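You operate a simulated robot arm through the tools that you are given. There is no shell and no other tool. Be economical: measure what you need, move in short steps, check, and stop when the job is done.

The job below is to be done with a simulated robot arm. You get a single attempt, and the scene is never put back.

## Task
Glue the white felt square on the cart's brown square block and press it down.
Fine: yellow brush over the block's top, back in its tin; square in the middle; leave the others. Set down upright: yellow brush. A coat counts when it lies all over at full strength: go over it till it gets no stronger.

The check looks at the end state, three seconds after you hand in, the way a careful person would. Anything else that was tipped, shoved, dropped, spilled or broken makes it a failure.

## Robot
A 6-joint arm with a two-finger parallel gripper, fixed in place. Base frame: the origin is at the foot of the arm, x ahead of it, y to its left, z up. Lengths are in mm, angles in rad, forces in N, time in s.
With the tool pointing down near the work surface it reaches from about 140 to 300 mm from the base axis. Its first joint turns from -1.152 to 1.152 rad. Payload 2.45 kg.
The tool frame sits at the grasp point between the pads (the TCP): z along the fingers, y along the line on which they close. The tips reach 24 mm beyond it. The gripper opens to 68 mm. The fingers are 17 mm wide and 10 mm thick; the gripper's body (40 by 70 mm) begins 41 mm behind the TCP.
Orientation is that of the tool frame in the base frame, as [roll, pitch, yaw] about the fixed x, y, z axes, in that order (R = Rz(yaw) Ry(pitch) Rx(roll)). With the fingers straight down and closing along the base's y, the tool's x points along the base's -x, its y along +y and its z along -z.

## Interface
- The arm moves only by the tool apply_moves. Its argument "motion" is text: rows parted by semicolons, each of 7 numbers parted by spaces: the gripper command, from -1 (fully open) to 1 (shut), values between in proportion, then the shift along the tool's x, y, z in mm, then the turn, a rotation vector about the tool's x, y, z in rad. In form: fingers x y z rx ry rz; .... A call has 1 to 8 rows; each row is the pose to reach, as a shift and turn from the pose commanded when the call began, along the tool's axes at that moment. A row lasts 0.2 s, in which the tool goes at most 50 mm and 0.15 rad; a call with a longer step from one row to the next is refused whole, and so is a gripper value outside its range. A pose out of reach is approached as far as the arm can. The call stops where the force on the tool passes 50 N (or 10 N more than at its start, if that is more) or the arm is blocked; 0.2 s more then pass. Each finger travels about 108 mm/s and halts on what it meets, pressing with about 29 N; the grip force reading is that of the motor and also rises with nothing between the fingers. The clock runs only during rows and for 0.2 s after the last one: add rows that repeat a pose to give the fingers time. The reply holds the time, the measured pose of the TCP, the force on the tool along the base axes, the opening and the grip force, in the units named above and with some noise, with the torque about the TCP (base axes, N m) and any sound that the robot's microphone picked up, and new pictures: "pictures" is both (left out), scene, wrist or none.
- Cameras (640 x 400 px; columns grow to the right, rows downward): "scene" is fixed at [141.1, 400, 1461.5]; the picture's right is [-0.94, -0.35, 0.00], its down [-0.21, 0.56, -0.80] and it looks along [0.28, -0.75, -0.60] (base axes); focal length 364 px, centre (320, 200). "wrist" rides on the gripper at [84, 11, -75] in the tool frame; the picture's right is [-0.13, 0.99, 0.00], its down [-0.60, -0.08, -0.79] and it looks along [-0.79, -0.10, 0.61] (tool axes); focal length 251 px, centre (320, 200). There is no depth. A picture from a camera that has moved, and an enlarged one, comes with that camera's place and axes in the base frame and with its lens.
- close_up(camera, box): a new picture of the part [left, top, right, bottom] of that camera's present view, enlarged. No time passes.
- finish_job(): hands the job in; it is judged then, once.

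Work in short steps. Places have to be worked out from the pictures, the camera data and where the tool is seen: move nearer, look again, correct. Check each grasp and each placing, and mend what went wrong. You have 120 turns and 200 pictures in all, those below and enlarged ones among them. Open the gripper and draw the arm clear of the work before you hand the job in, unless the task says otherwise; then end with one line.

The tools are called by a JSON object that holds its "name" and its "arguments". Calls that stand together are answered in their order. apply_moves: Moves the arm, as the interface text tells. Its arguments: {"type":"object","properties":{"motion":{"type":"string"},"pictures":{"type":"string","enum":["both","scene","wrist","none"]}},"required":["motion"]} The other tools are called the same way: close_up (camera, box) takes an enlarged picture of a part of a camera's view; finish_job () hands the job in.

At the start:

```text
t: 0.0
tcp_pos: [333.9, -279.7, 1045.6]
ee_rot: [-3.141, 0.0, 3.141]
wrist_force: [0.4, 0.3, 0.0]
wrist_torque: [0.0, -0.03, 0.02]
gripper_width: 68.1
finger_force: 0.0
```

scene: 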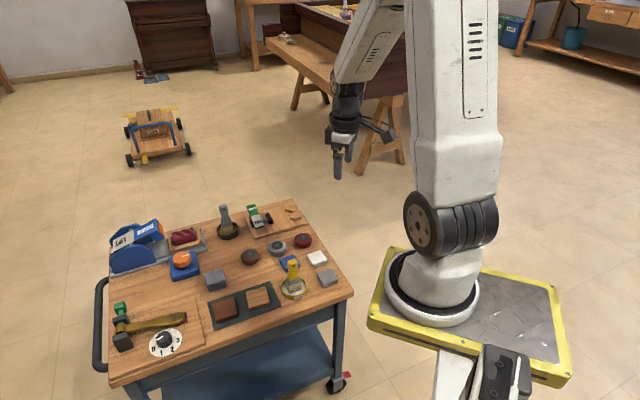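
wrist: 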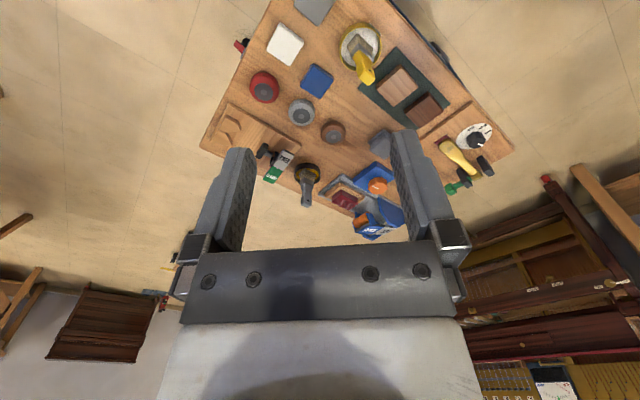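

I start by enlarging both views of the cart to identify the items.

{"name": "close_up", "arguments": {"camera": "scene", "box": [190, 190, 360, 340]}}

{"name": "close_up", "arguments": {"camera": "wrist", "box": [200, 0, 520, 220]}}

```text
2.67 times, centred on (275, 265) of scene
camera zoom: at [141.1, 400.0, 1461.5], right [-0.94, -0.35, 0.0], down [-0.21, 0.56, -0.8], along [0.28, -0.75, -0.6], focal length 970 px, centre (440, 27)
```

zoom: 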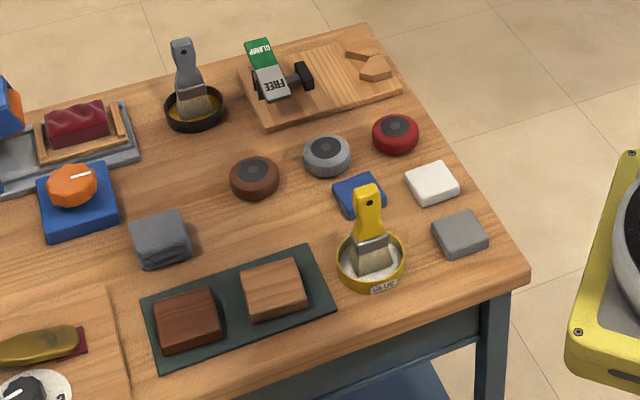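

```text
1.82 times, centred on (360, 110) of wrist
camera zoom: at [249.0, -270.2, 1119.7], right [0.13, 0.99, 0.0], down [0.6, -0.08, 0.79], along [0.79, -0.1, -0.61], focal length 457 px, centre (247, 364)
```

zoom: 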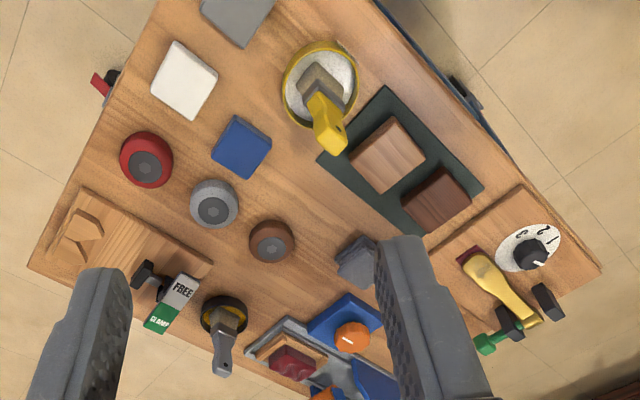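

The cart top is at about z≈600. The glue tin with the yellow brush is near (452,-221), and two square blocks sit on the green mat. I'll lower toward the cart for a better view.

{"name": "apply_moves", "arguments": {"motion": "-1 -10 12 45 0 0 0; -1 -20 25 90 0 0 0; -1 -30 35 130 0 0 0; -1 -36 45 170 0 0 0; -1 -36 50 210 0 0 0"}}

```text
t: 1.2
tcp_pos: [369.5, -229.4, 833.7]
ee_rot: [3.141, 0.0, -3.141]
wrist_force: [-0.5, 0.2, 0.3]
wrist_torque: [0.0, -0.02, -0.02]
gripper_width: 68.3
finger_force: 0.0
camera wrist: at [285.1, -219.3, 908.8], right [0.13, 0.99, 0.0], down [0.6, -0.08, 0.79], along [0.79, -0.1, -0.61], focal length 251 px, centre (320, 200)
```

scene: 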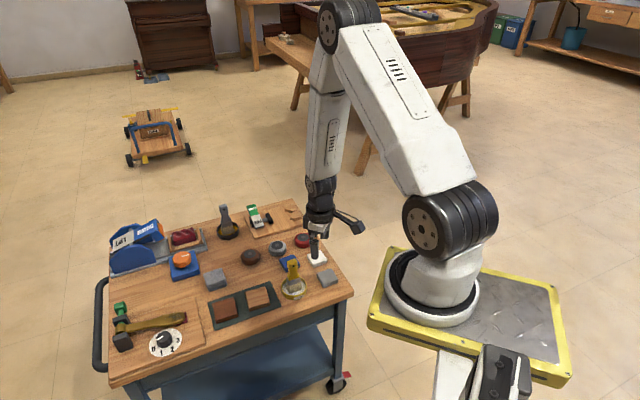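
wrist: 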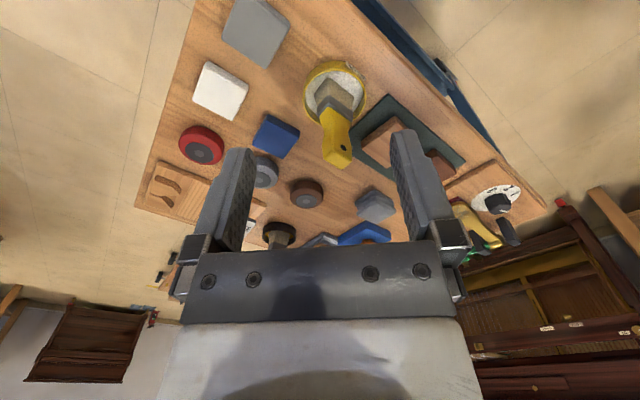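

The arm follows as expected. I'll enlarge this wrist view to triangulate the brush, blocks and felt.

{"name": "close_up", "arguments": {"camera": "wrist", "box": [170, 0, 490, 200]}}

```text
2.00 times, centred on (330, 100) of wrist
camera zoom: at [285.1, -219.3, 908.8], right [0.13, 0.99, 0.0], down [0.6, -0.08, 0.79], along [0.79, -0.1, -0.61], focal length 503 px, centre (300, 400)
```

zoom: 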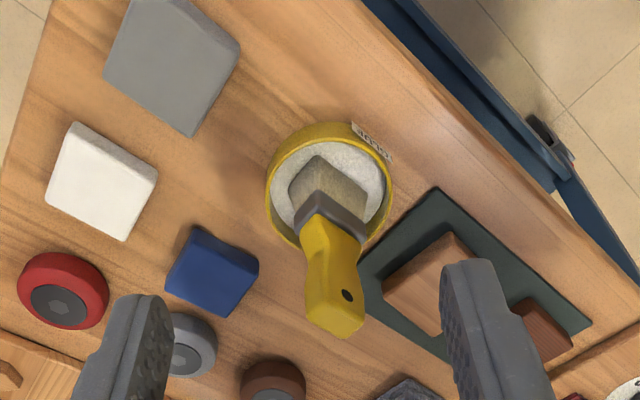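

Triangulation puts the tin rim at about (447,-224,630) and the handle top near (458,-223,715). I'll move above the blocks to tell them apart, well over everything.

{"name": "apply_moves", "arguments": {"motion": "-1 -30 25 0 0 0 0; -1 -60 50 0 0 0 0; -1 -90 75 0 0 0 0; -1 -115 105 10 0 0 0; -1 -115 105 20 0 0 0", "pictures": "wrist"}}

{"name": "close_up", "arguments": {"camera": "wrist", "box": [200, 0, 440, 150]}}

{"name": "close_up", "arguments": {"camera": "scene", "box": [200, 240, 350, 340]}}

```text
t: 2.4
tcp_pos: [484.9, -123.6, 814.2]
ee_rot: [3.141, 0.0, 3.141]
wrist_force: [-0.2, 0.5, -0.1]
wrist_torque: [-0.01, 0.0, -0.01]
gripper_width: 67.9
finger_force: 0.0
camera wrist: at [400.7, -114.8, 889.3], right [0.13, 0.99, 0.0], down [0.6, -0.08, 0.79], along [0.79, -0.1, -0.61], focal length 251 px, centre (320, 200)
```

wrist: 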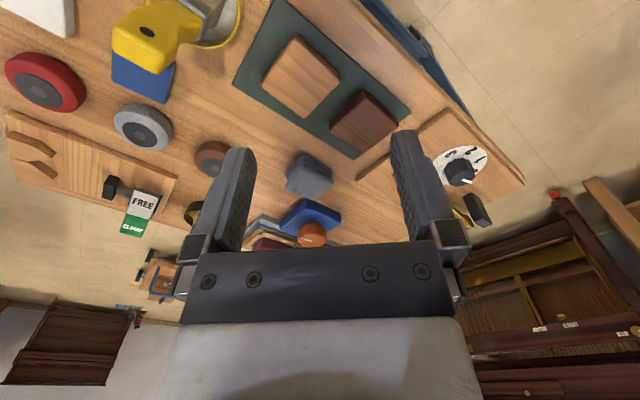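

```text
2.67 times, centred on (320, 75) of wrist
camera zoom: at [400.7, -114.8, 889.3], right [0.13, 0.99, 0.0], down [0.6, -0.08, 0.79], along [0.79, -0.1, -0.61], focal length 670 px, centre (320, 533)
```

zoom: 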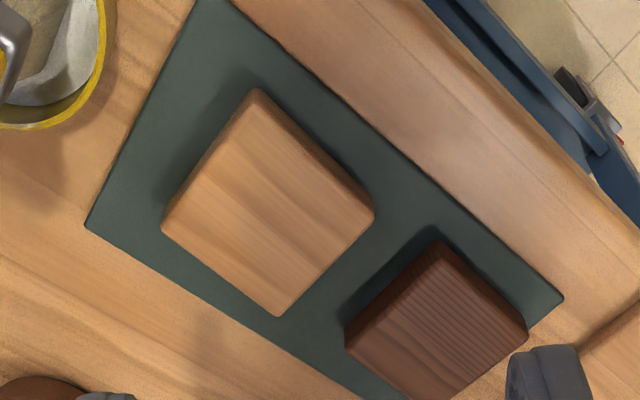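

```text
4.00 times, centred on (275, 290) of scene
camera zoom: at [141.1, 400.0, 1461.5], right [-0.94, -0.35, 0.0], down [-0.21, 0.56, -0.8], along [0.28, -0.75, -0.6], focal length 1456 px, centre (500, -160)
```

zoom: 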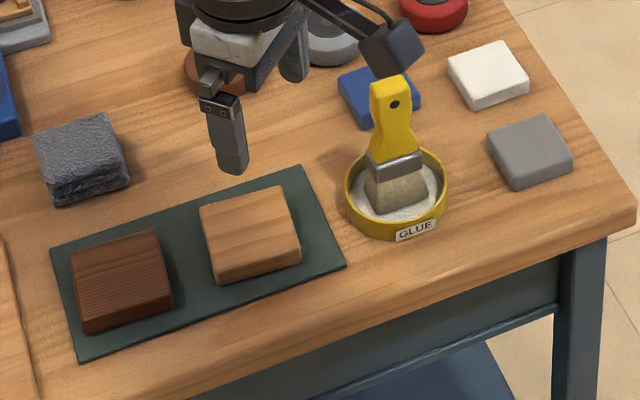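

The dark walnut block is the brown one and the other is tan. Next I'll move over the brush to see how its handle is oriented.

{"name": "apply_moves", "arguments": {"motion": "-1 5 -35 0 0 0 0; -1 15 -70 0 0 0 0; -1 21 -108 10 0 0 0; -1 21 -108 22 0 0 0; -1 21 -108 22 0 0 0", "pictures": "wrist"}}

{"name": "close_up", "arguments": {"camera": "wrist", "box": [240, 0, 400, 100]}}

```text
t: 3.6
tcp_pos: [465.2, -233.0, 792.9]
ee_rot: [3.141, -0.001, 3.141]
wrist_force: [0.3, -0.4, -0.6]
wrist_torque: [0.0, 0.02, 0.02]
gripper_width: 68.1
finger_force: 0.1
camera wrist: at [378.9, -222.8, 867.9], right [0.13, 0.99, 0.0], down [0.6, -0.08, 0.79], along [0.79, -0.1, -0.61], focal length 251 px, centre (320, 200)
```

wrist: 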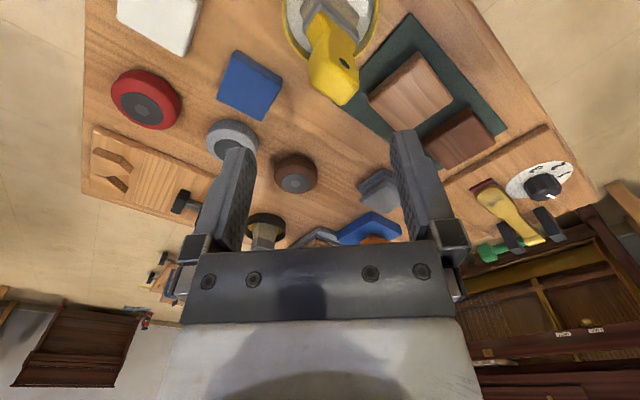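

```text
4.00 times, centred on (320, 50) of wrist
camera zoom: at [378.9, -222.8, 867.9], right [0.13, 0.99, 0.0], down [0.6, -0.08, 0.79], along [0.79, -0.1, -0.61], focal length 1006 px, centre (320, 800)
```

zoom: 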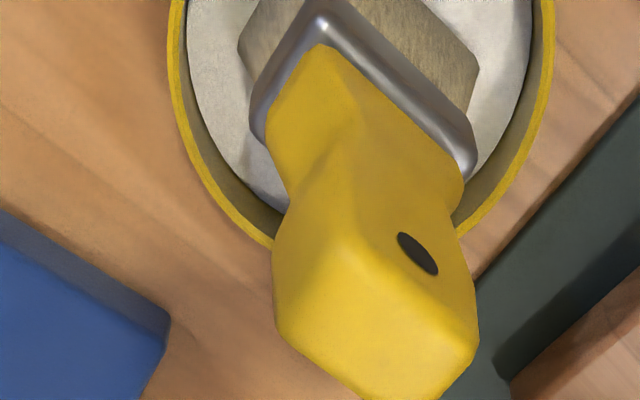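

The handle is about 26×15 mm, its wide axis at azimuth 47°, centred near (459,-224). I'll rotate the gripper +47° so that it closes on the flat faces, staying high.

{"name": "apply_moves", "arguments": {"motion": "-1 1 2 0 0 0 -0.137; -1 2 3 0 0 0 -0.274; -1 3 5 0 0 0 -0.411; -1 4 6 0 0 0 -0.548; -1 5 8 0 0 0 -0.685; -1 5 9 0 0 0 -0.82; -1 5 9 0 0 0 -0.82"}}

{"name": "close_up", "arguments": {"camera": "wrist", "box": [220, 0, 420, 160]}}

{"name": "close_up", "arguments": {"camera": "scene", "box": [240, 200, 360, 310]}}

```text
t: 5.2
tcp_pos: [459.2, -223.2, 794.2]
ee_rot: [3.14, 0.001, -2.319]
wrist_force: [-0.1, 0.5, -0.2]
wrist_torque: [0.01, 0.04, 0.03]
gripper_width: 67.9
finger_force: 0.1
camera wrist: at [392.8, -279.0, 867.7], right [-0.64, 0.77, 0.0], down [0.47, 0.39, 0.79], along [0.61, 0.51, -0.61], focal length 251 px, centre (320, 200)
```

scene: 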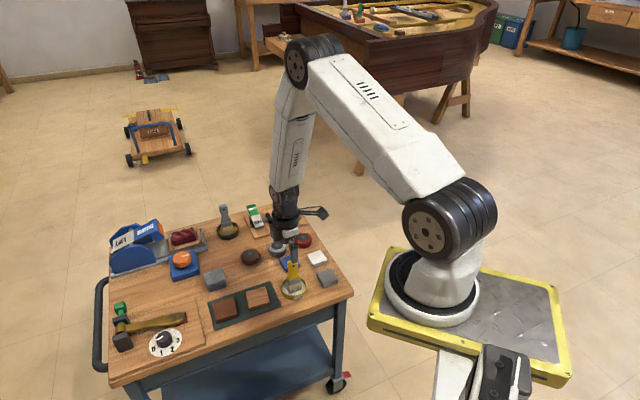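
wrist: 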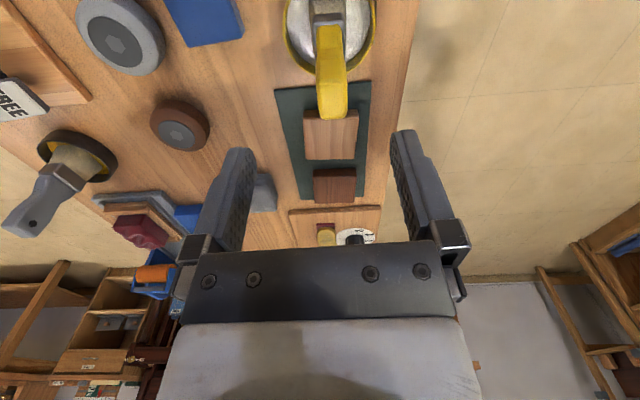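

```text
2.50 times, centred on (320, 80) of wrist
camera zoom: at [392.8, -279.0, 867.7], right [-0.64, 0.77, 0.0], down [0.47, 0.39, 0.79], along [0.61, 0.51, -0.61], focal length 629 px, centre (320, 500)
```

zoom: 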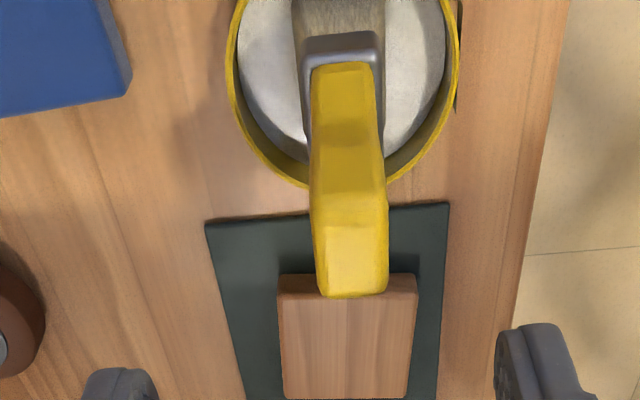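

```text
3.64 times, centred on (300, 255) of scene
camera zoom: at [141.1, 400.0, 1461.5], right [-0.94, -0.35, 0.0], down [-0.21, 0.56, -0.8], along [0.28, -0.75, -0.6], focal length 1323 px, centre (393, 0)
```

zoom: 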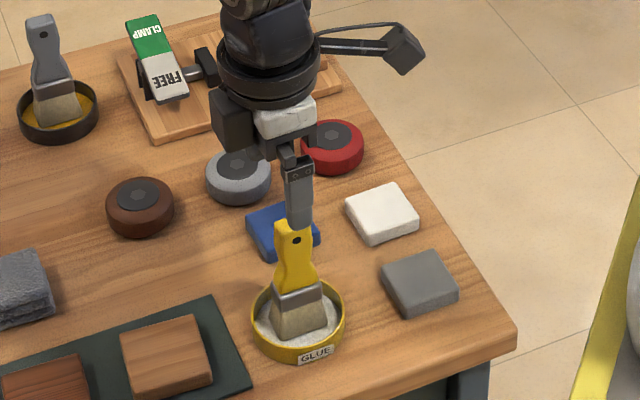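

Combining both views, the handle's top is really near (446,-224,745), directly over the tin. I'll shift by tool (+8.5,+8.5), come partway down and check.

{"name": "apply_moves", "arguments": {"motion": "-1 8.5 8.5 0 0 0 0; -1 8.5 8.5 10 0 0 0; -1 8.5 8.5 20 0 0 0; -1 8.5 8.5 20 0 0 0"}}

{"name": "close_up", "arguments": {"camera": "scene", "box": [240, 200, 360, 310]}}

```text
t: 6.2
tcp_pos: [446.9, -224.1, 772.6]
ee_rot: [-3.14, 0.001, -2.32]
wrist_force: [0.2, -0.2, 0.2]
wrist_torque: [-0.02, -0.03, 0.0]
gripper_width: 67.8
finger_force: 0.1
camera wrist: at [380.5, -279.4, 847.7], right [-0.64, 0.77, 0.0], down [0.47, 0.39, 0.79], along [0.61, 0.51, -0.61], focal length 251 px, centre (320, 200)
```

scene: 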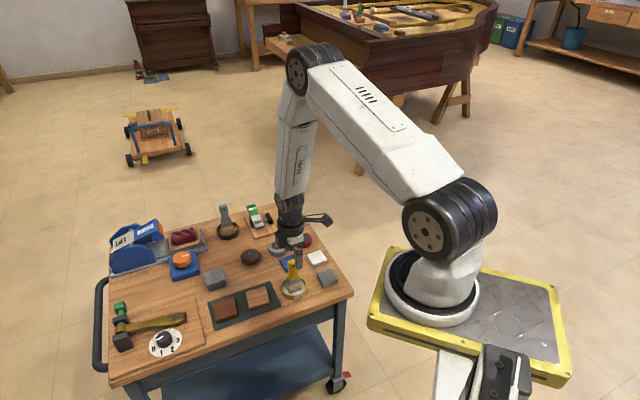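
wrist: 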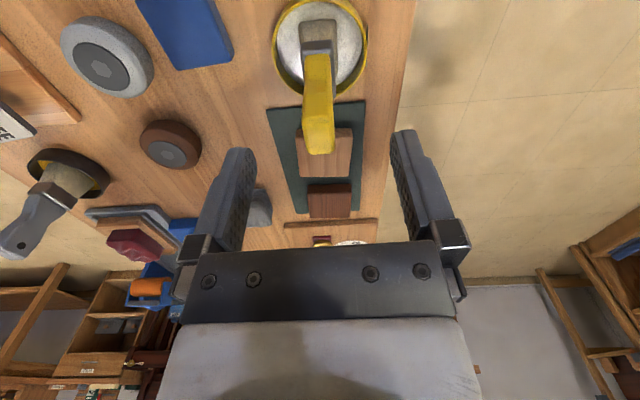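

```text
3.64 times, centred on (300, 255) of scene
camera zoom: at [141.1, 400.0, 1461.5], right [-0.94, -0.35, 0.0], down [-0.21, 0.56, -0.8], along [0.28, -0.75, -0.6], focal length 1323 px, centre (393, 0)
```

zoom: 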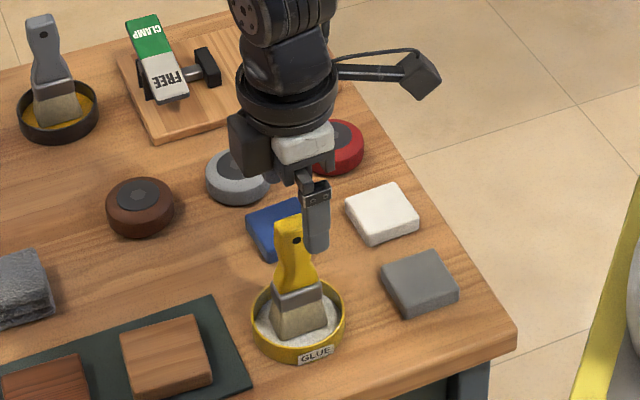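

The handle now sits centred between the fingers. I'll descend 55 mm to the grasp height with the gripper open.

{"name": "apply_moves", "arguments": {"motion": "-1 0 0 15 0 0 0; -1 0 0 30 0 0 0; -1 0 0 43 0 0 0; -1 0 0 53 0 0 0; -1 0 0 53 0 0 0"}}

{"name": "close_up", "arguments": {"camera": "scene", "box": [240, 200, 360, 310]}}

```text
t: 7.4
tcp_pos: [446.4, -224.3, 721.4]
ee_rot: [-3.141, 0.0, -2.321]
wrist_force: [-0.4, -0.2, 0.1]
wrist_torque: [-0.01, 0.0, 0.02]
gripper_width: 67.8
finger_force: 0.1
camera wrist: at [380.8, -279.3, 794.8], right [-0.64, 0.77, 0.0], down [0.47, 0.39, 0.79], along [0.61, 0.51, -0.61], focal length 251 px, centre (320, 200)
```

scene: 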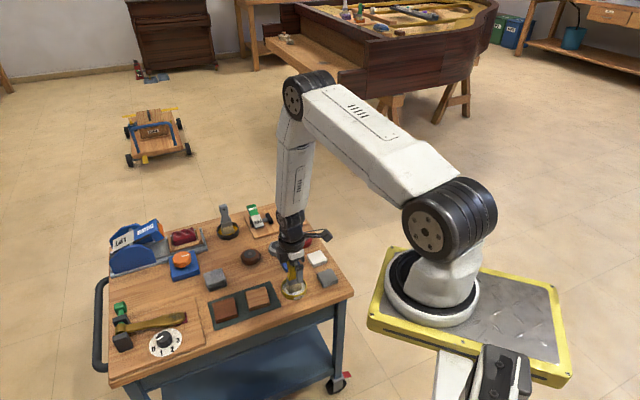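
wrist: 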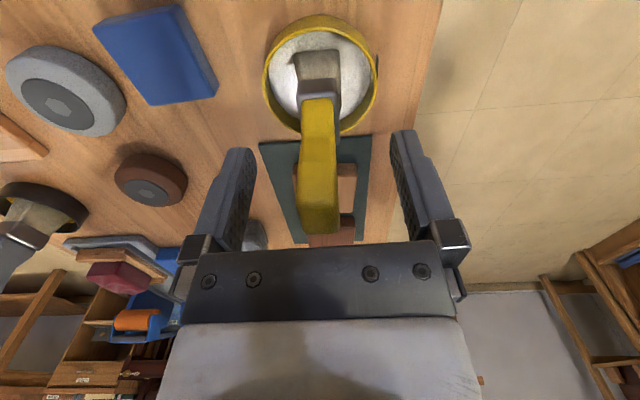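

```text
3.64 times, centred on (300, 255) of scene
camera zoom: at [141.1, 400.0, 1461.5], right [-0.94, -0.35, 0.0], down [-0.21, 0.56, -0.8], along [0.28, -0.75, -0.6], focal length 1323 px, centre (393, 0)
```

zoom: 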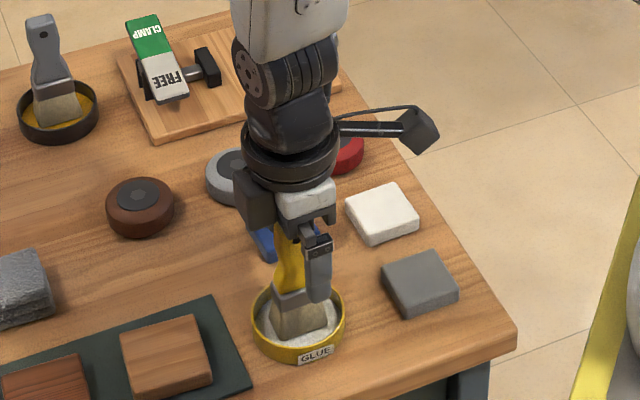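

The handle sits between the fingers with its top about 20 mm below the gripper body. I'll go 8 mm deeper and close.

{"name": "apply_moves", "arguments": {"motion": "-1 0 0 8 0 0 0; 0.2 0 0 8 0 0 0; 0.6 0 0 8 0 0 0; 1 0 0 8 0 0 0; 1 0 0 8 0 0 0; 1 0 0 8 0 0 0"}}

```text
t: 8.8
tcp_pos: [445.8, -223.4, 712.1]
ee_rot: [-3.14, 0.0, -2.322]
wrist_force: [0.7, -0.8, 0.3]
wrist_torque: [0.0, 0.01, 0.01]
gripper_width: 16.7
finger_force: 29.1
camera wrist: at [380.9, -279.3, 786.7], right [-0.64, 0.77, 0.0], down [0.47, 0.39, 0.79], along [0.61, 0.51, -0.61], focal length 251 px, centre (320, 200)
```

scene: 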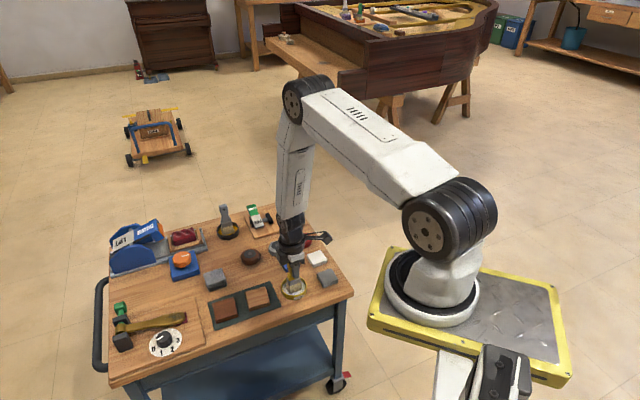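
wrist: 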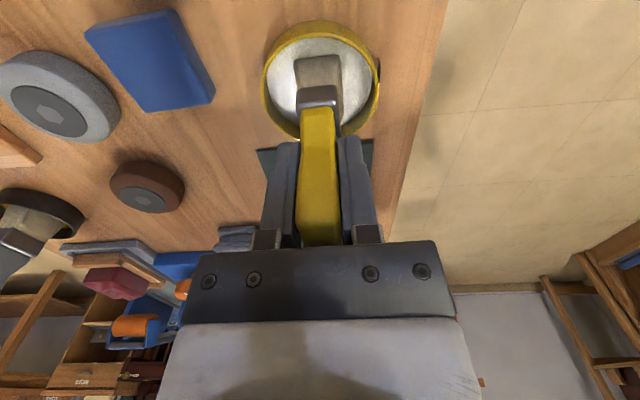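

Grip is firm at 16.7 mm on the handle. I'll lift straight up 60 mm and check that only the brush comes out.

{"name": "apply_moves", "arguments": {"motion": "1 0 0 -8 0 0 0; 1 0 0 -22 0 0 0; 1 0 0 -40 0 0 0; 1 0 0 -60 0 0 0; 1 0 0 -60 0 0 0"}}

{"name": "close_up", "arguments": {"camera": "scene", "box": [200, 200, 340, 330]}}

{"name": "close_up", "arguments": {"camera": "wrist", "box": [220, 0, 420, 160]}}

```text
t: 10.0
tcp_pos: [446.5, -224.3, 772.5]
ee_rot: [-3.141, 0.0, -2.323]
wrist_force: [-0.2, -0.8, -1.1]
wrist_torque: [0.05, -0.02, 0.02]
gripper_width: 16.7
finger_force: 29.7
camera wrist: at [380.6, -279.7, 847.0], right [-0.64, 0.77, 0.0], down [0.47, 0.39, 0.79], along [0.61, 0.51, -0.61], focal length 251 px, centre (320, 200)
```

scene: 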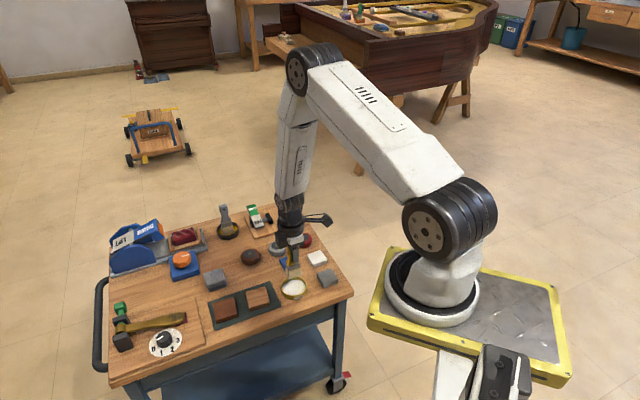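
wrist: 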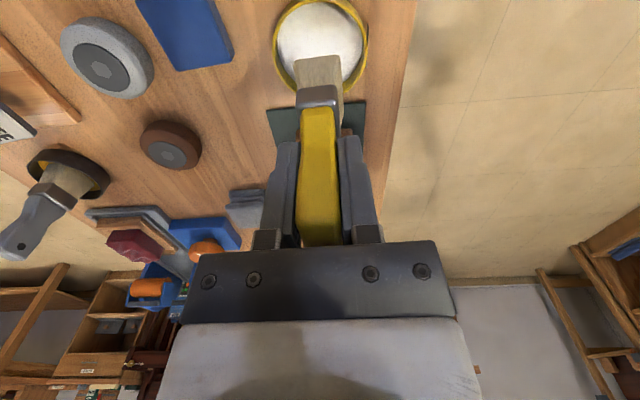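

```text
3.08 times, centred on (270, 265) of scene
camera zoom: at [141.1, 400.0, 1461.5], right [-0.94, -0.35, 0.0], down [-0.21, 0.56, -0.8], along [0.28, -0.75, -0.6], focal length 1120 px, centre (474, 0)
```

zoom: 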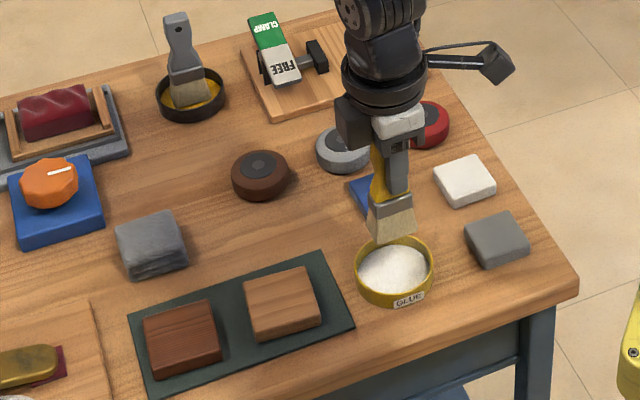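

```text
2.50 times, centred on (320, 80) of wrist
camera zoom: at [380.6, -279.7, 847.0], right [-0.64, 0.77, 0.0], down [0.47, 0.39, 0.79], along [0.61, 0.51, -0.61], focal length 629 px, centre (320, 500)
```

zoom: 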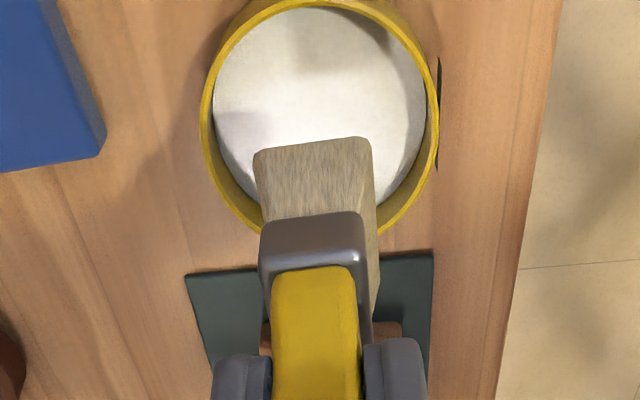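

The brush is out and the tin stayed put. I'll carry it toward the dark block, staying high, and look again.

{"name": "apply_moves", "arguments": {"motion": "1 -20 0 -20 0 0 0; 1 -50 0 -20 0 0 0; 1 -85 0 -20 0 0 0; 1 -115 -2 -20 0 0 0; 1 -130 -3 -20 0 0 0; 1 -130 -3 -20 0 0 0"}}

{"name": "close_up", "arguments": {"camera": "scene", "box": [190, 230, 330, 350]}}

{"name": "close_up", "arguments": {"camera": "wrist", "box": [220, 0, 420, 160]}}

```text
t: 11.4
tcp_pos: [537.8, -132.4, 793.1]
ee_rot: [3.141, 0.0, -2.321]
wrist_force: [1.2, -0.5, -0.9]
wrist_torque: [0.02, -0.01, -0.02]
gripper_width: 16.7
finger_force: 29.2
camera wrist: at [471.3, -187.1, 867.0], right [-0.64, 0.77, 0.0], down [0.47, 0.39, 0.79], along [0.61, 0.51, -0.61], focal length 251 px, centre (320, 200)
```

scene: 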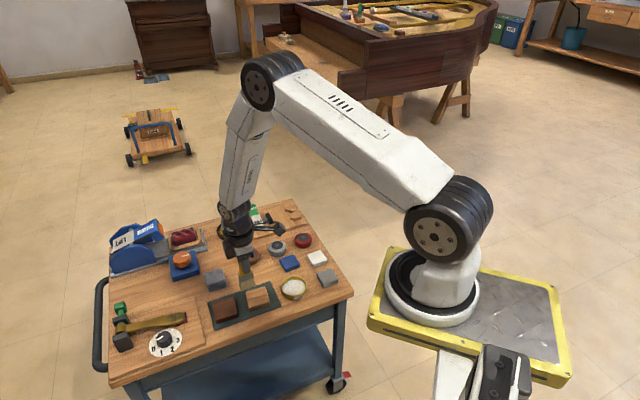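
wrist: 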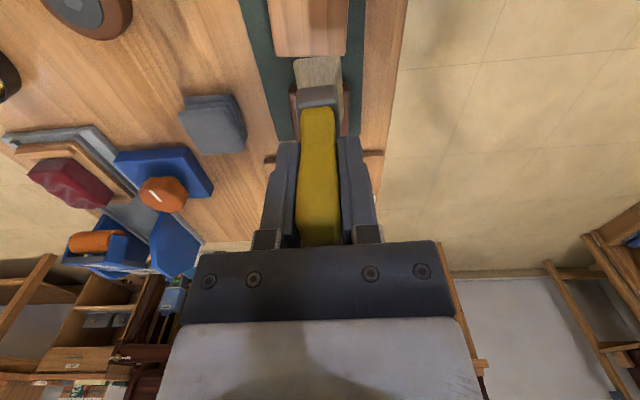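

```text
3.33 times, centred on (260, 290) of scene
camera zoom: at [141.1, 400.0, 1461.5], right [-0.94, -0.35, 0.0], down [-0.21, 0.56, -0.8], along [0.28, -0.75, -0.6], focal length 1213 px, centre (520, -100)
```

zoom: 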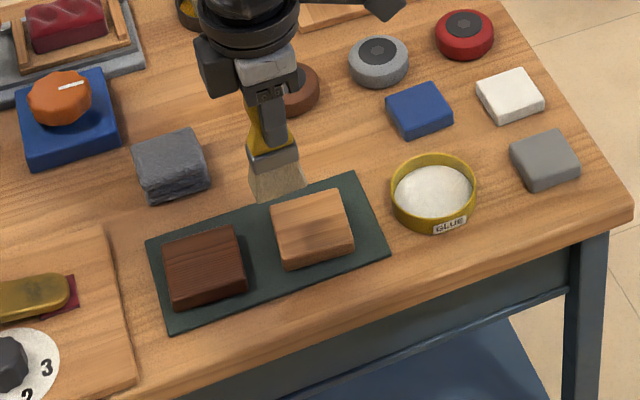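

```text
2.50 times, centred on (320, 80) of wrist
camera zoom: at [471.3, -187.1, 867.0], right [-0.64, 0.77, 0.0], down [0.47, 0.39, 0.79], along [0.61, 0.51, -0.61], focal length 629 px, centre (320, 500)
```

zoom: 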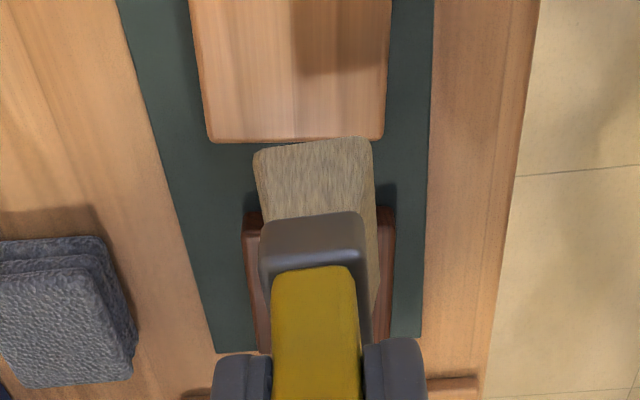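

The dark block's top centre works out at about (588,-85,635) from both views. I'll move the brush above it at the same height and look.

{"name": "apply_moves", "arguments": {"motion": "1 -30 -3 0 0 0 0; 1 -60 -5 0 0 0 0; 1 -68 -5 0 0 0 0; 1 -68 -5 15 0 0 0; 1 -68 -5 25 0 0 0; 1 -68 -5 25 0 0 0"}}

{"name": "close_up", "arguments": {"camera": "scene", "box": [190, 250, 310, 340]}}

{"name": "close_up", "arguments": {"camera": "wrist", "box": [220, 0, 420, 160]}}

```text
t: 12.8
tcp_pos: [586.9, -85.8, 766.7]
ee_rot: [3.141, 0.0, -2.32]
wrist_force: [0.1, -0.4, -1.2]
wrist_torque: [0.0, -0.04, 0.0]
gripper_width: 16.9
finger_force: 28.8
camera wrist: at [521.8, -140.7, 841.4], right [-0.64, 0.77, 0.0], down [0.47, 0.39, 0.79], along [0.61, 0.51, -0.61], focal length 251 px, centre (320, 200)
```

scene: 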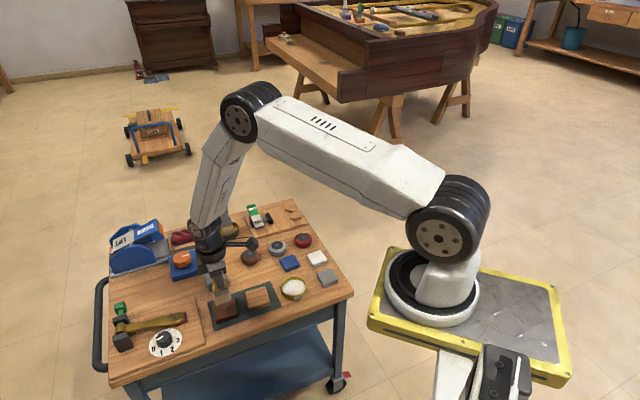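
wrist: 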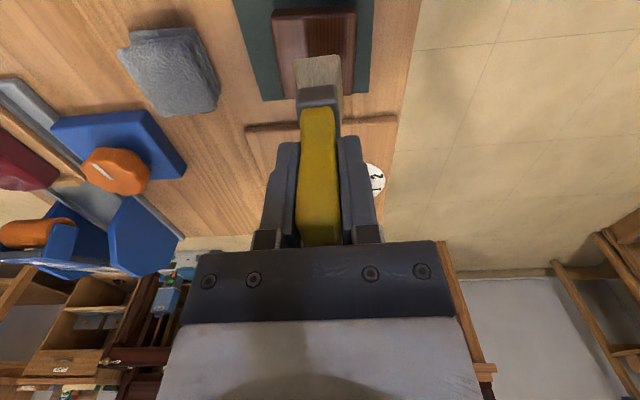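

```text
4.44 times, centred on (250, 295) of scene
camera zoom: at [141.1, 400.0, 1461.5], right [-0.94, -0.35, 0.0], down [-0.21, 0.56, -0.8], along [0.28, -0.75, -0.6], focal length 1617 px, centre (631, -222)
```

zoom: 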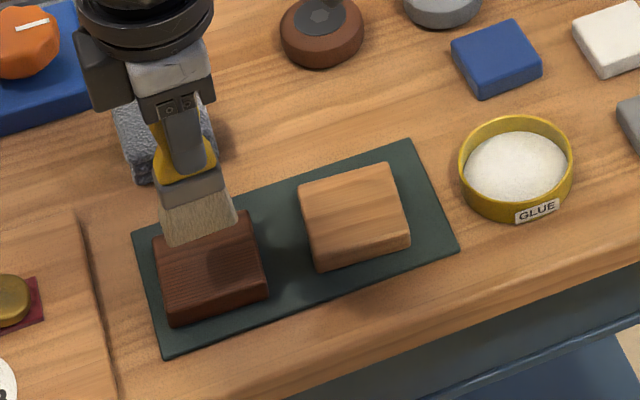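

```text
2.50 times, centred on (320, 80) of wrist
camera zoom: at [521.8, -140.7, 841.4], right [-0.64, 0.77, 0.0], down [0.47, 0.39, 0.79], along [0.61, 0.51, -0.61], focal length 629 px, centre (320, 500)
```

zoom: 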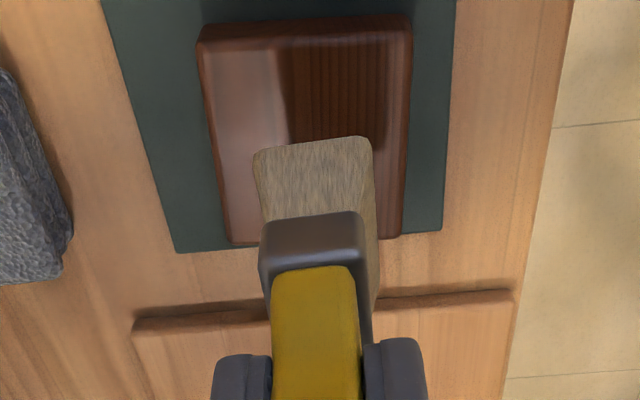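

The brush is almost centred; the block is about 58 mm square and its centre is tool (-5,-4). I'll correct and come down in small steps, watching the force.

{"name": "apply_moves", "arguments": {"motion": "1 -5 -3.5 0 0 0 0; 1 -5 -3.5 8 0 0 0; 1 -5 -3.5 15 0 0 0; 1 -5 -3.5 15 0 0 0", "pictures": "none"}}

{"name": "close_up", "arguments": {"camera": "scene", "box": [190, 250, 290, 330]}}

{"name": "close_up", "arguments": {"camera": "wrist", "box": [250, 0, 400, 110]}}

```text
t: 13.8
tcp_pos: [593.1, -84.0, 751.9]
ee_rot: [3.141, 0.001, -2.321]
wrist_force: [-0.8, -0.1, -0.2]
wrist_torque: [0.0, -0.01, 0.02]
gripper_width: 16.5
finger_force: 29.0
```

```text
5.00 times, centred on (240, 290) of scene
camera zoom: at [141.1, 400.0, 1461.5], right [-0.94, -0.35, 0.0], down [-0.21, 0.56, -0.8], along [0.28, -0.75, -0.6], focal length 1820 px, centre (720, -250)
```

zoom: 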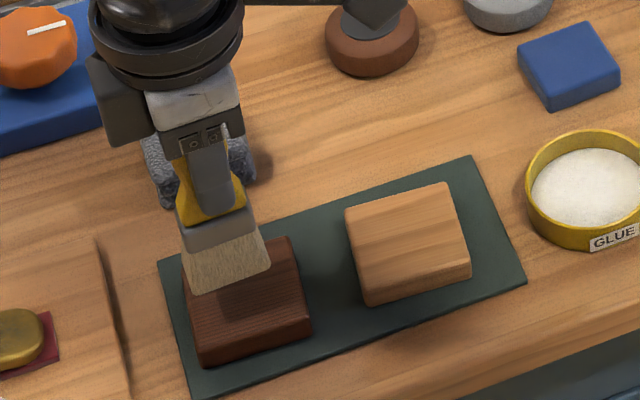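

```text
3.64 times, centred on (325, 55) of wrist
camera zoom: at [527.6, -139.1, 826.5], right [-0.64, 0.77, 0.0], down [0.47, 0.39, 0.79], along [0.61, 0.51, -0.61], focal length 914 px, centre (302, 727)
```

zoom: 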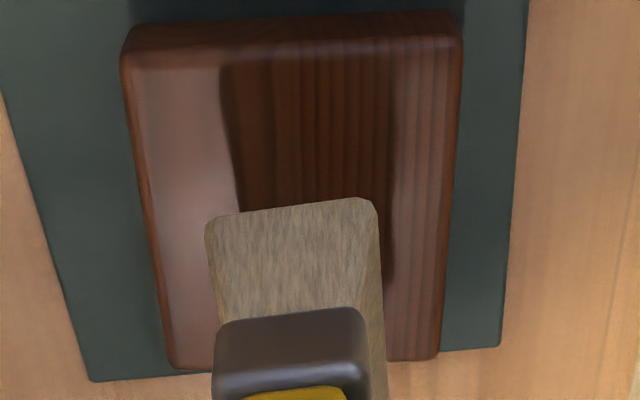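

Estimates put the bristle tips roughly 20–35 mm above the block. I'll go down gradually with force checks; contact will give an exact reference.

{"name": "apply_moves", "arguments": {"motion": "1 0 0 5 0 0 0; 1 0 0 9 0 0 0; 1 0 0 12 0 0 0; 1 0 0 12 0 0 0", "pictures": "none"}}

{"name": "close_up", "arguments": {"camera": "scene", "box": [190, 250, 290, 330]}}

{"name": "close_up", "arguments": {"camera": "wrist", "box": [250, 0, 400, 110]}}

```text
t: 14.8
tcp_pos: [594.1, -83.2, 739.4]
ee_rot: [-3.141, -0.001, -2.32]
wrist_force: [-0.4, 0.1, -1.1]
wrist_torque: [0.0, -0.01, 0.02]
gripper_width: 16.8
finger_force: 29.3
```

```text
5.00 times, centred on (240, 290) of scene
camera zoom: at [141.1, 400.0, 1461.5], right [-0.94, -0.35, 0.0], down [-0.21, 0.56, -0.8], along [0.28, -0.75, -0.6], focal length 1820 px, centre (720, -250)
```

zoom: 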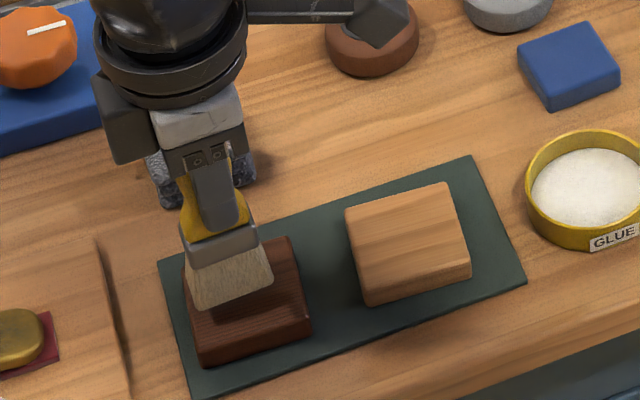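

```text
3.64 times, centred on (325, 55) of wrist
camera zoom: at [527.6, -138.8, 814.2], right [-0.64, 0.77, 0.0], down [0.47, 0.39, 0.79], along [0.61, 0.51, -0.61], focal length 914 px, centre (302, 727)
```

zoom: 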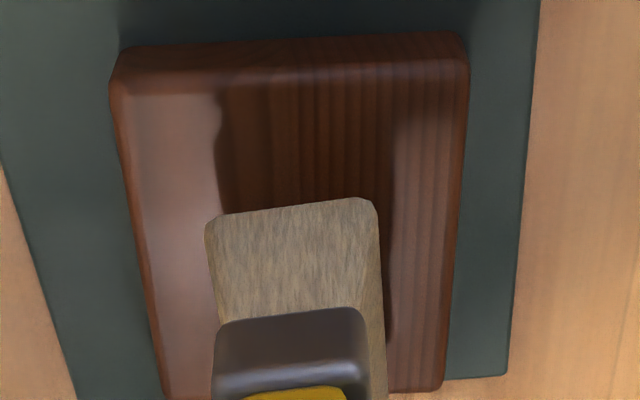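

No contact yet. Continuing down in 3 mm steps with no pictures.

{"name": "apply_moves", "arguments": {"motion": "1 0 0 3 0 0 0; 1 0 0 3 0 0 0; 1 0 0 6 0 0 0; 1 0 0 6 0 0 0", "pictures": "none"}}

{"name": "close_up", "arguments": {"camera": "wrist", "box": [250, 0, 400, 110]}}

{"name": "close_up", "arguments": {"camera": "scene", "box": [210, 280, 270, 330]}}

```text
t: 15.8
tcp_pos: [593.3, -83.7, 733.2]
ee_rot: [3.141, 0.001, -2.32]
wrist_force: [-0.3, -0.3, -0.5]
wrist_torque: [0.0, 0.03, 0.01]
gripper_width: 16.6
finger_force: 28.6
```

```text
3.64 times, centred on (325, 55) of wrist
camera zoom: at [527.7, -138.8, 808.6], right [-0.64, 0.77, 0.0], down [0.47, 0.39, 0.79], along [0.61, 0.51, -0.61], focal length 914 px, centre (302, 727)
```

zoom: 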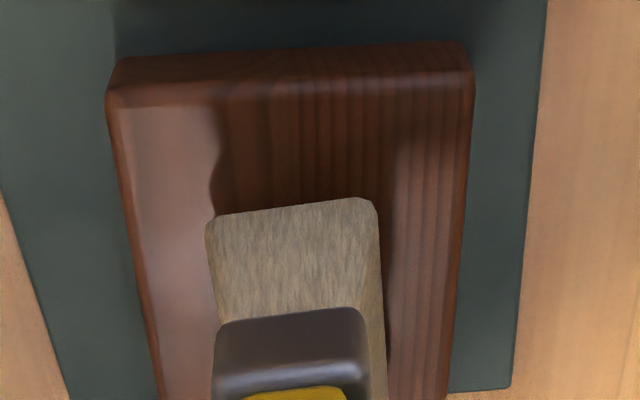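

```text
8.00 times, centred on (240, 305) of scene
camera zoom: at [141.1, 400.0, 1461.5], right [-0.94, -0.35, 0.0], down [-0.21, 0.56, -0.8], along [0.28, -0.75, -0.6], focal length 2911 px, centre (960, -640)
```

zoom: 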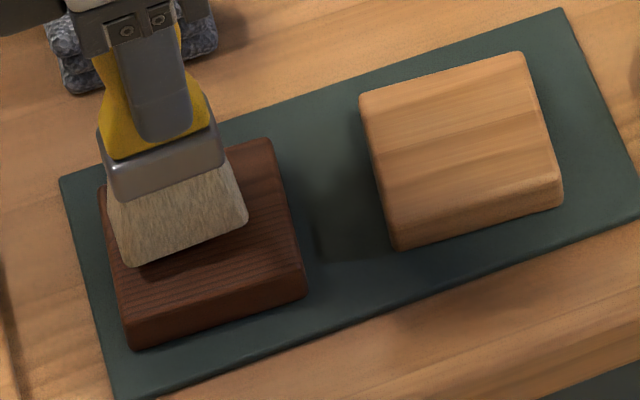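

Brush is close to the surface and centred sideways. Two more small steps down.

{"name": "apply_moves", "arguments": {"motion": "1 2 0 2 0 0 0; 1 4 0 4 0 0 0; 1 4 0 4 0 0 0", "pictures": "none"}}

{"name": "close_up", "arguments": {"camera": "scene", "box": [210, 280, 270, 330]}}

```text
t: 16.6
tcp_pos: [591.9, -85.6, 730.1]
ee_rot: [-3.14, 0.0, -2.322]
wrist_force: [-0.3, 0.0, -0.4]
wrist_torque: [-0.04, 0.01, -0.01]
gripper_width: 16.5
finger_force: 29.3
```

```text
8.00 times, centred on (240, 305) of scene
camera zoom: at [141.1, 400.0, 1461.5], right [-0.94, -0.35, 0.0], down [-0.21, 0.56, -0.8], along [0.28, -0.75, -0.6], focal length 2911 px, centre (960, -640)
```

zoom: 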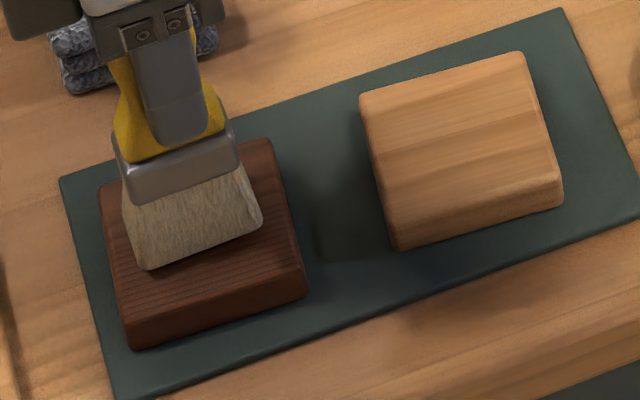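

Still no contact force. Another 4 mm.

{"name": "apply_moves", "arguments": {"motion": "1 0 0 2 0 0 0; 1 0 0 4 0 0 0; 1 0 0 4 0 0 0", "pictures": "none"}}

{"name": "close_up", "arguments": {"camera": "scene", "box": [210, 280, 270, 330]}}

{"name": "close_up", "arguments": {"camera": "wrist", "box": [250, 0, 400, 110]}}

```text
t: 17.4
tcp_pos: [591.2, -87.1, 727.4]
ee_rot: [3.141, -0.001, -2.321]
wrist_force: [-8.3, 2.1, 26.6]
wrist_torque: [0.15, 0.66, 0.02]
gripper_width: 16.5
finger_force: 29.1
```

```text
8.00 times, centred on (240, 305) of scene
camera zoom: at [140.4, 400.1, 1461.5], right [-0.94, -0.35, 0.0], down [-0.21, 0.56, -0.8], along [0.28, -0.75, -0.6], focal length 2911 px, centre (960, -640)
```

zoom: 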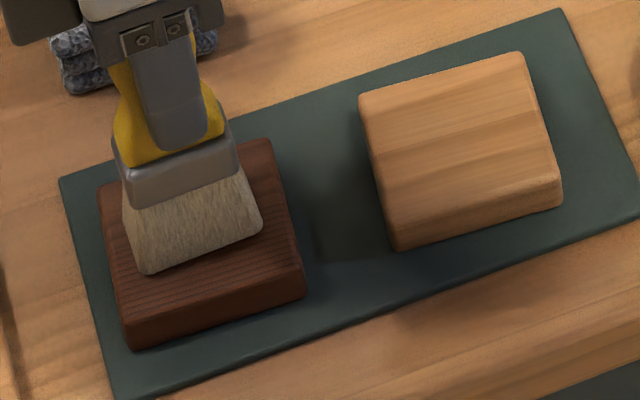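

```text
3.64 times, centred on (325, 55) of wrist
camera zoom: at [525.1, -141.8, 802.1], right [-0.64, 0.77, 0.0], down [0.47, 0.39, 0.79], along [0.61, 0.51, -0.61], focal length 914 px, centre (302, 727)
```

zoom: 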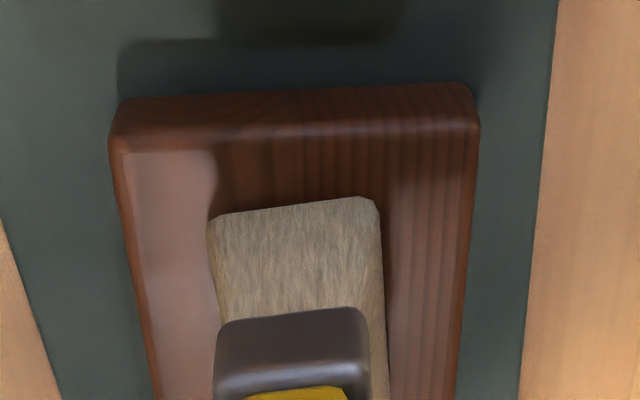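

Contact found: TCP ≈728 mm is the surface and 27 N is too hard. The brush is centred, so I'll ease off 2 mm and stroke the middle lane lightly, then look at the coat.

{"name": "apply_moves", "arguments": {"motion": "1 0 1 -2 0 0 0; 1 -7 1 -2 0 0 0; 1 -13 1 -2 0 0 0; 1 0 1 -2 0 0 0; 1 13 1 -2 0 0 0; 1 0 1 -2 0 0 0; 1 0 1 -2 0 0 0", "pictures": "none"}}

{"name": "close_up", "arguments": {"camera": "scene", "box": [210, 280, 270, 330]}}

{"name": "close_up", "arguments": {"camera": "wrist", "box": [250, 0, 400, 110]}}

```text
t: 19.0
tcp_pos: [590.3, -85.7, 726.5]
ee_rot: [3.141, 0.0, -2.321]
wrist_force: [-0.6, -1.0, 1.9]
wrist_torque: [-0.04, 0.02, -0.02]
gripper_width: 16.7
finger_force: 28.7
```

```text
8.00 times, centred on (240, 305) of scene
camera zoom: at [141.1, 400.0, 1461.5], right [-0.94, -0.35, 0.0], down [-0.21, 0.56, -0.8], along [0.28, -0.75, -0.6], focal length 2911 px, centre (960, -640)
```

zoom: 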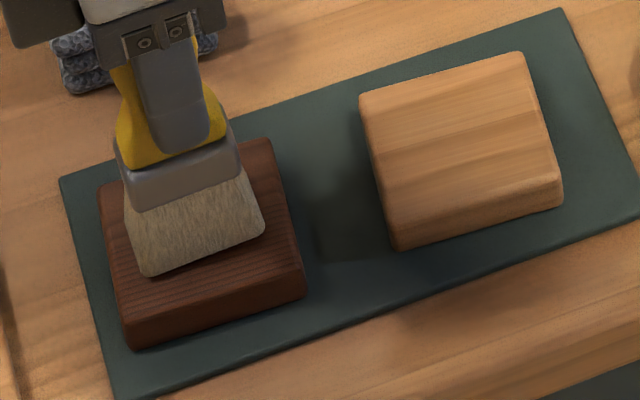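

```text
3.64 times, centred on (325, 55) of wrist
camera zoom: at [524.1, -140.8, 802.4], right [-0.64, 0.77, 0.0], down [0.47, 0.39, 0.79], along [0.61, 0.51, -0.61], focal length 914 px, centre (302, 727)
```

zoom: 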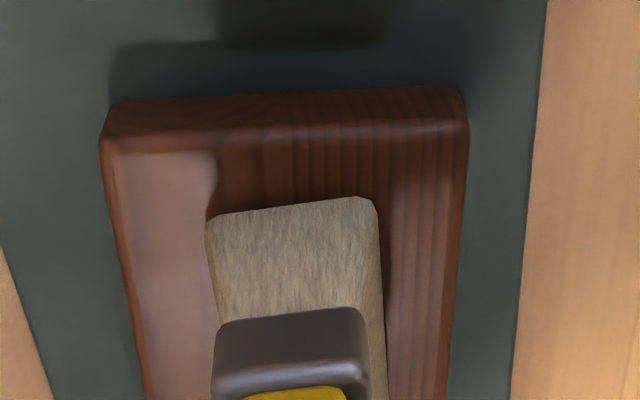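

No coat visible around the brush yet. I'll lift 25 mm and move back to see the top surface.

{"name": "apply_moves", "arguments": {"motion": "1 0 0 -15 0 0 0; 1 30 0 -30 0 0 0; 1 60 0 -30 0 0 0; 1 60 0 -30 0 0 0", "pictures": "none"}}

{"name": "close_up", "arguments": {"camera": "scene", "box": [210, 270, 282, 330]}}

{"name": "close_up", "arguments": {"camera": "wrist", "box": [220, 0, 420, 160]}}

```text
t: 20.0
tcp_pos: [549.1, -130.9, 757.5]
ee_rot: [3.141, 0.0, -2.32]
wrist_force: [0.4, 1.0, -0.3]
wrist_torque: [0.0, -0.01, -0.01]
gripper_width: 16.6
finger_force: 28.7
```

```text
6.67 times, centred on (246, 300) of scene
camera zoom: at [141.2, 400.0, 1461.5], right [-0.94, -0.35, 0.0], down [-0.21, 0.56, -0.8], along [0.28, -0.75, -0.6], focal length 2426 px, centre (813, -467)
```

zoom: 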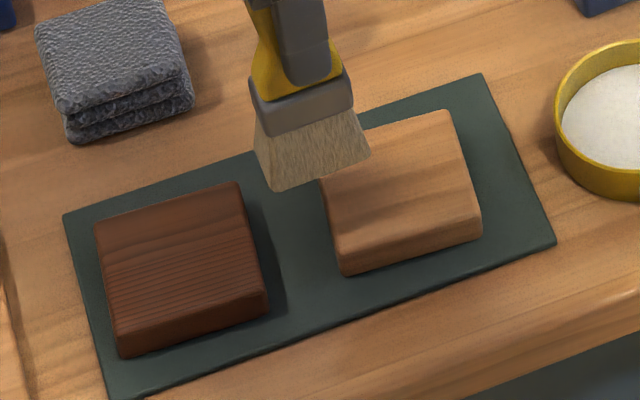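

```text
2.50 times, centred on (320, 80) of wrist
camera zoom: at [482.6, -185.3, 832.3], right [-0.64, 0.77, 0.0], down [0.47, 0.39, 0.79], along [0.61, 0.51, -0.61], focal length 629 px, centre (320, 500)
```

zoom: 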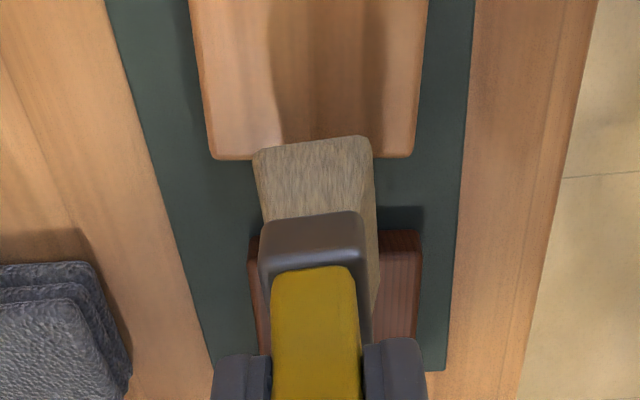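

Enlarging the block top to look for any faint coat.

{"name": "close_up", "arguments": {"camera": "scene", "box": [218, 293, 242, 313]}}

{"name": "close_up", "arguments": {"camera": "scene", "box": [240, 276, 280, 310]}}

```text
16.00 times, centred on (230, 303) of scene
camera zoom: at [141.2, 400.0, 1461.5], right [-0.94, -0.35, 0.0], down [-0.21, 0.56, -0.8], along [0.28, -0.75, -0.6], focal length 5823 px, centre (1760, -1448)
```

zoom: 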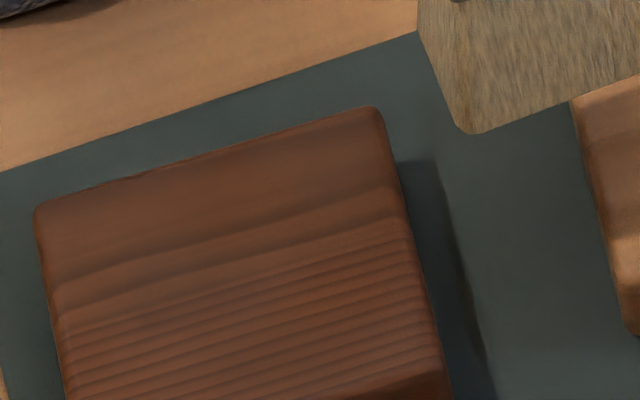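

```text
11.76 times, centred on (260, 293) of scene
camera zoom: at [141.2, 400.0, 1461.5], right [-0.94, -0.35, 0.0], down [-0.21, 0.56, -0.8], along [0.28, -0.75, -0.6], focal length 4281 px, centre (1026, -894)
```

zoom: 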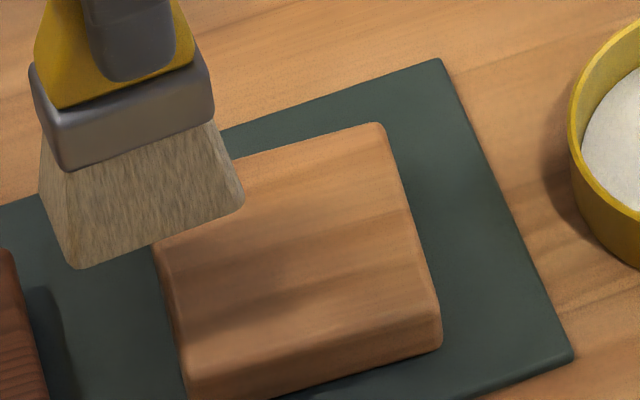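

No glue shows on the block. The strokes probably barely touched, so I'll return and set a firmer, measured contact.

{"name": "apply_moves", "arguments": {"motion": "1 -30 0 0 0 0 0; 1 -60 0 0 0 0 0; 1 -60 0 15 0 0 0; 1 -60 0 27 0 0 0; 1 -60 0 31 0 0 0; 1 -60 0 31 0 0 0", "pictures": "none"}}

```text
t: 21.4
tcp_pos: [591.0, -85.9, 727.5]
ee_rot: [3.141, 0.0, -2.322]
wrist_force: [-3.1, 1.3, 12.4]
wrist_torque: [0.14, 0.28, 0.02]
gripper_width: 16.6
finger_force: 29.6
```

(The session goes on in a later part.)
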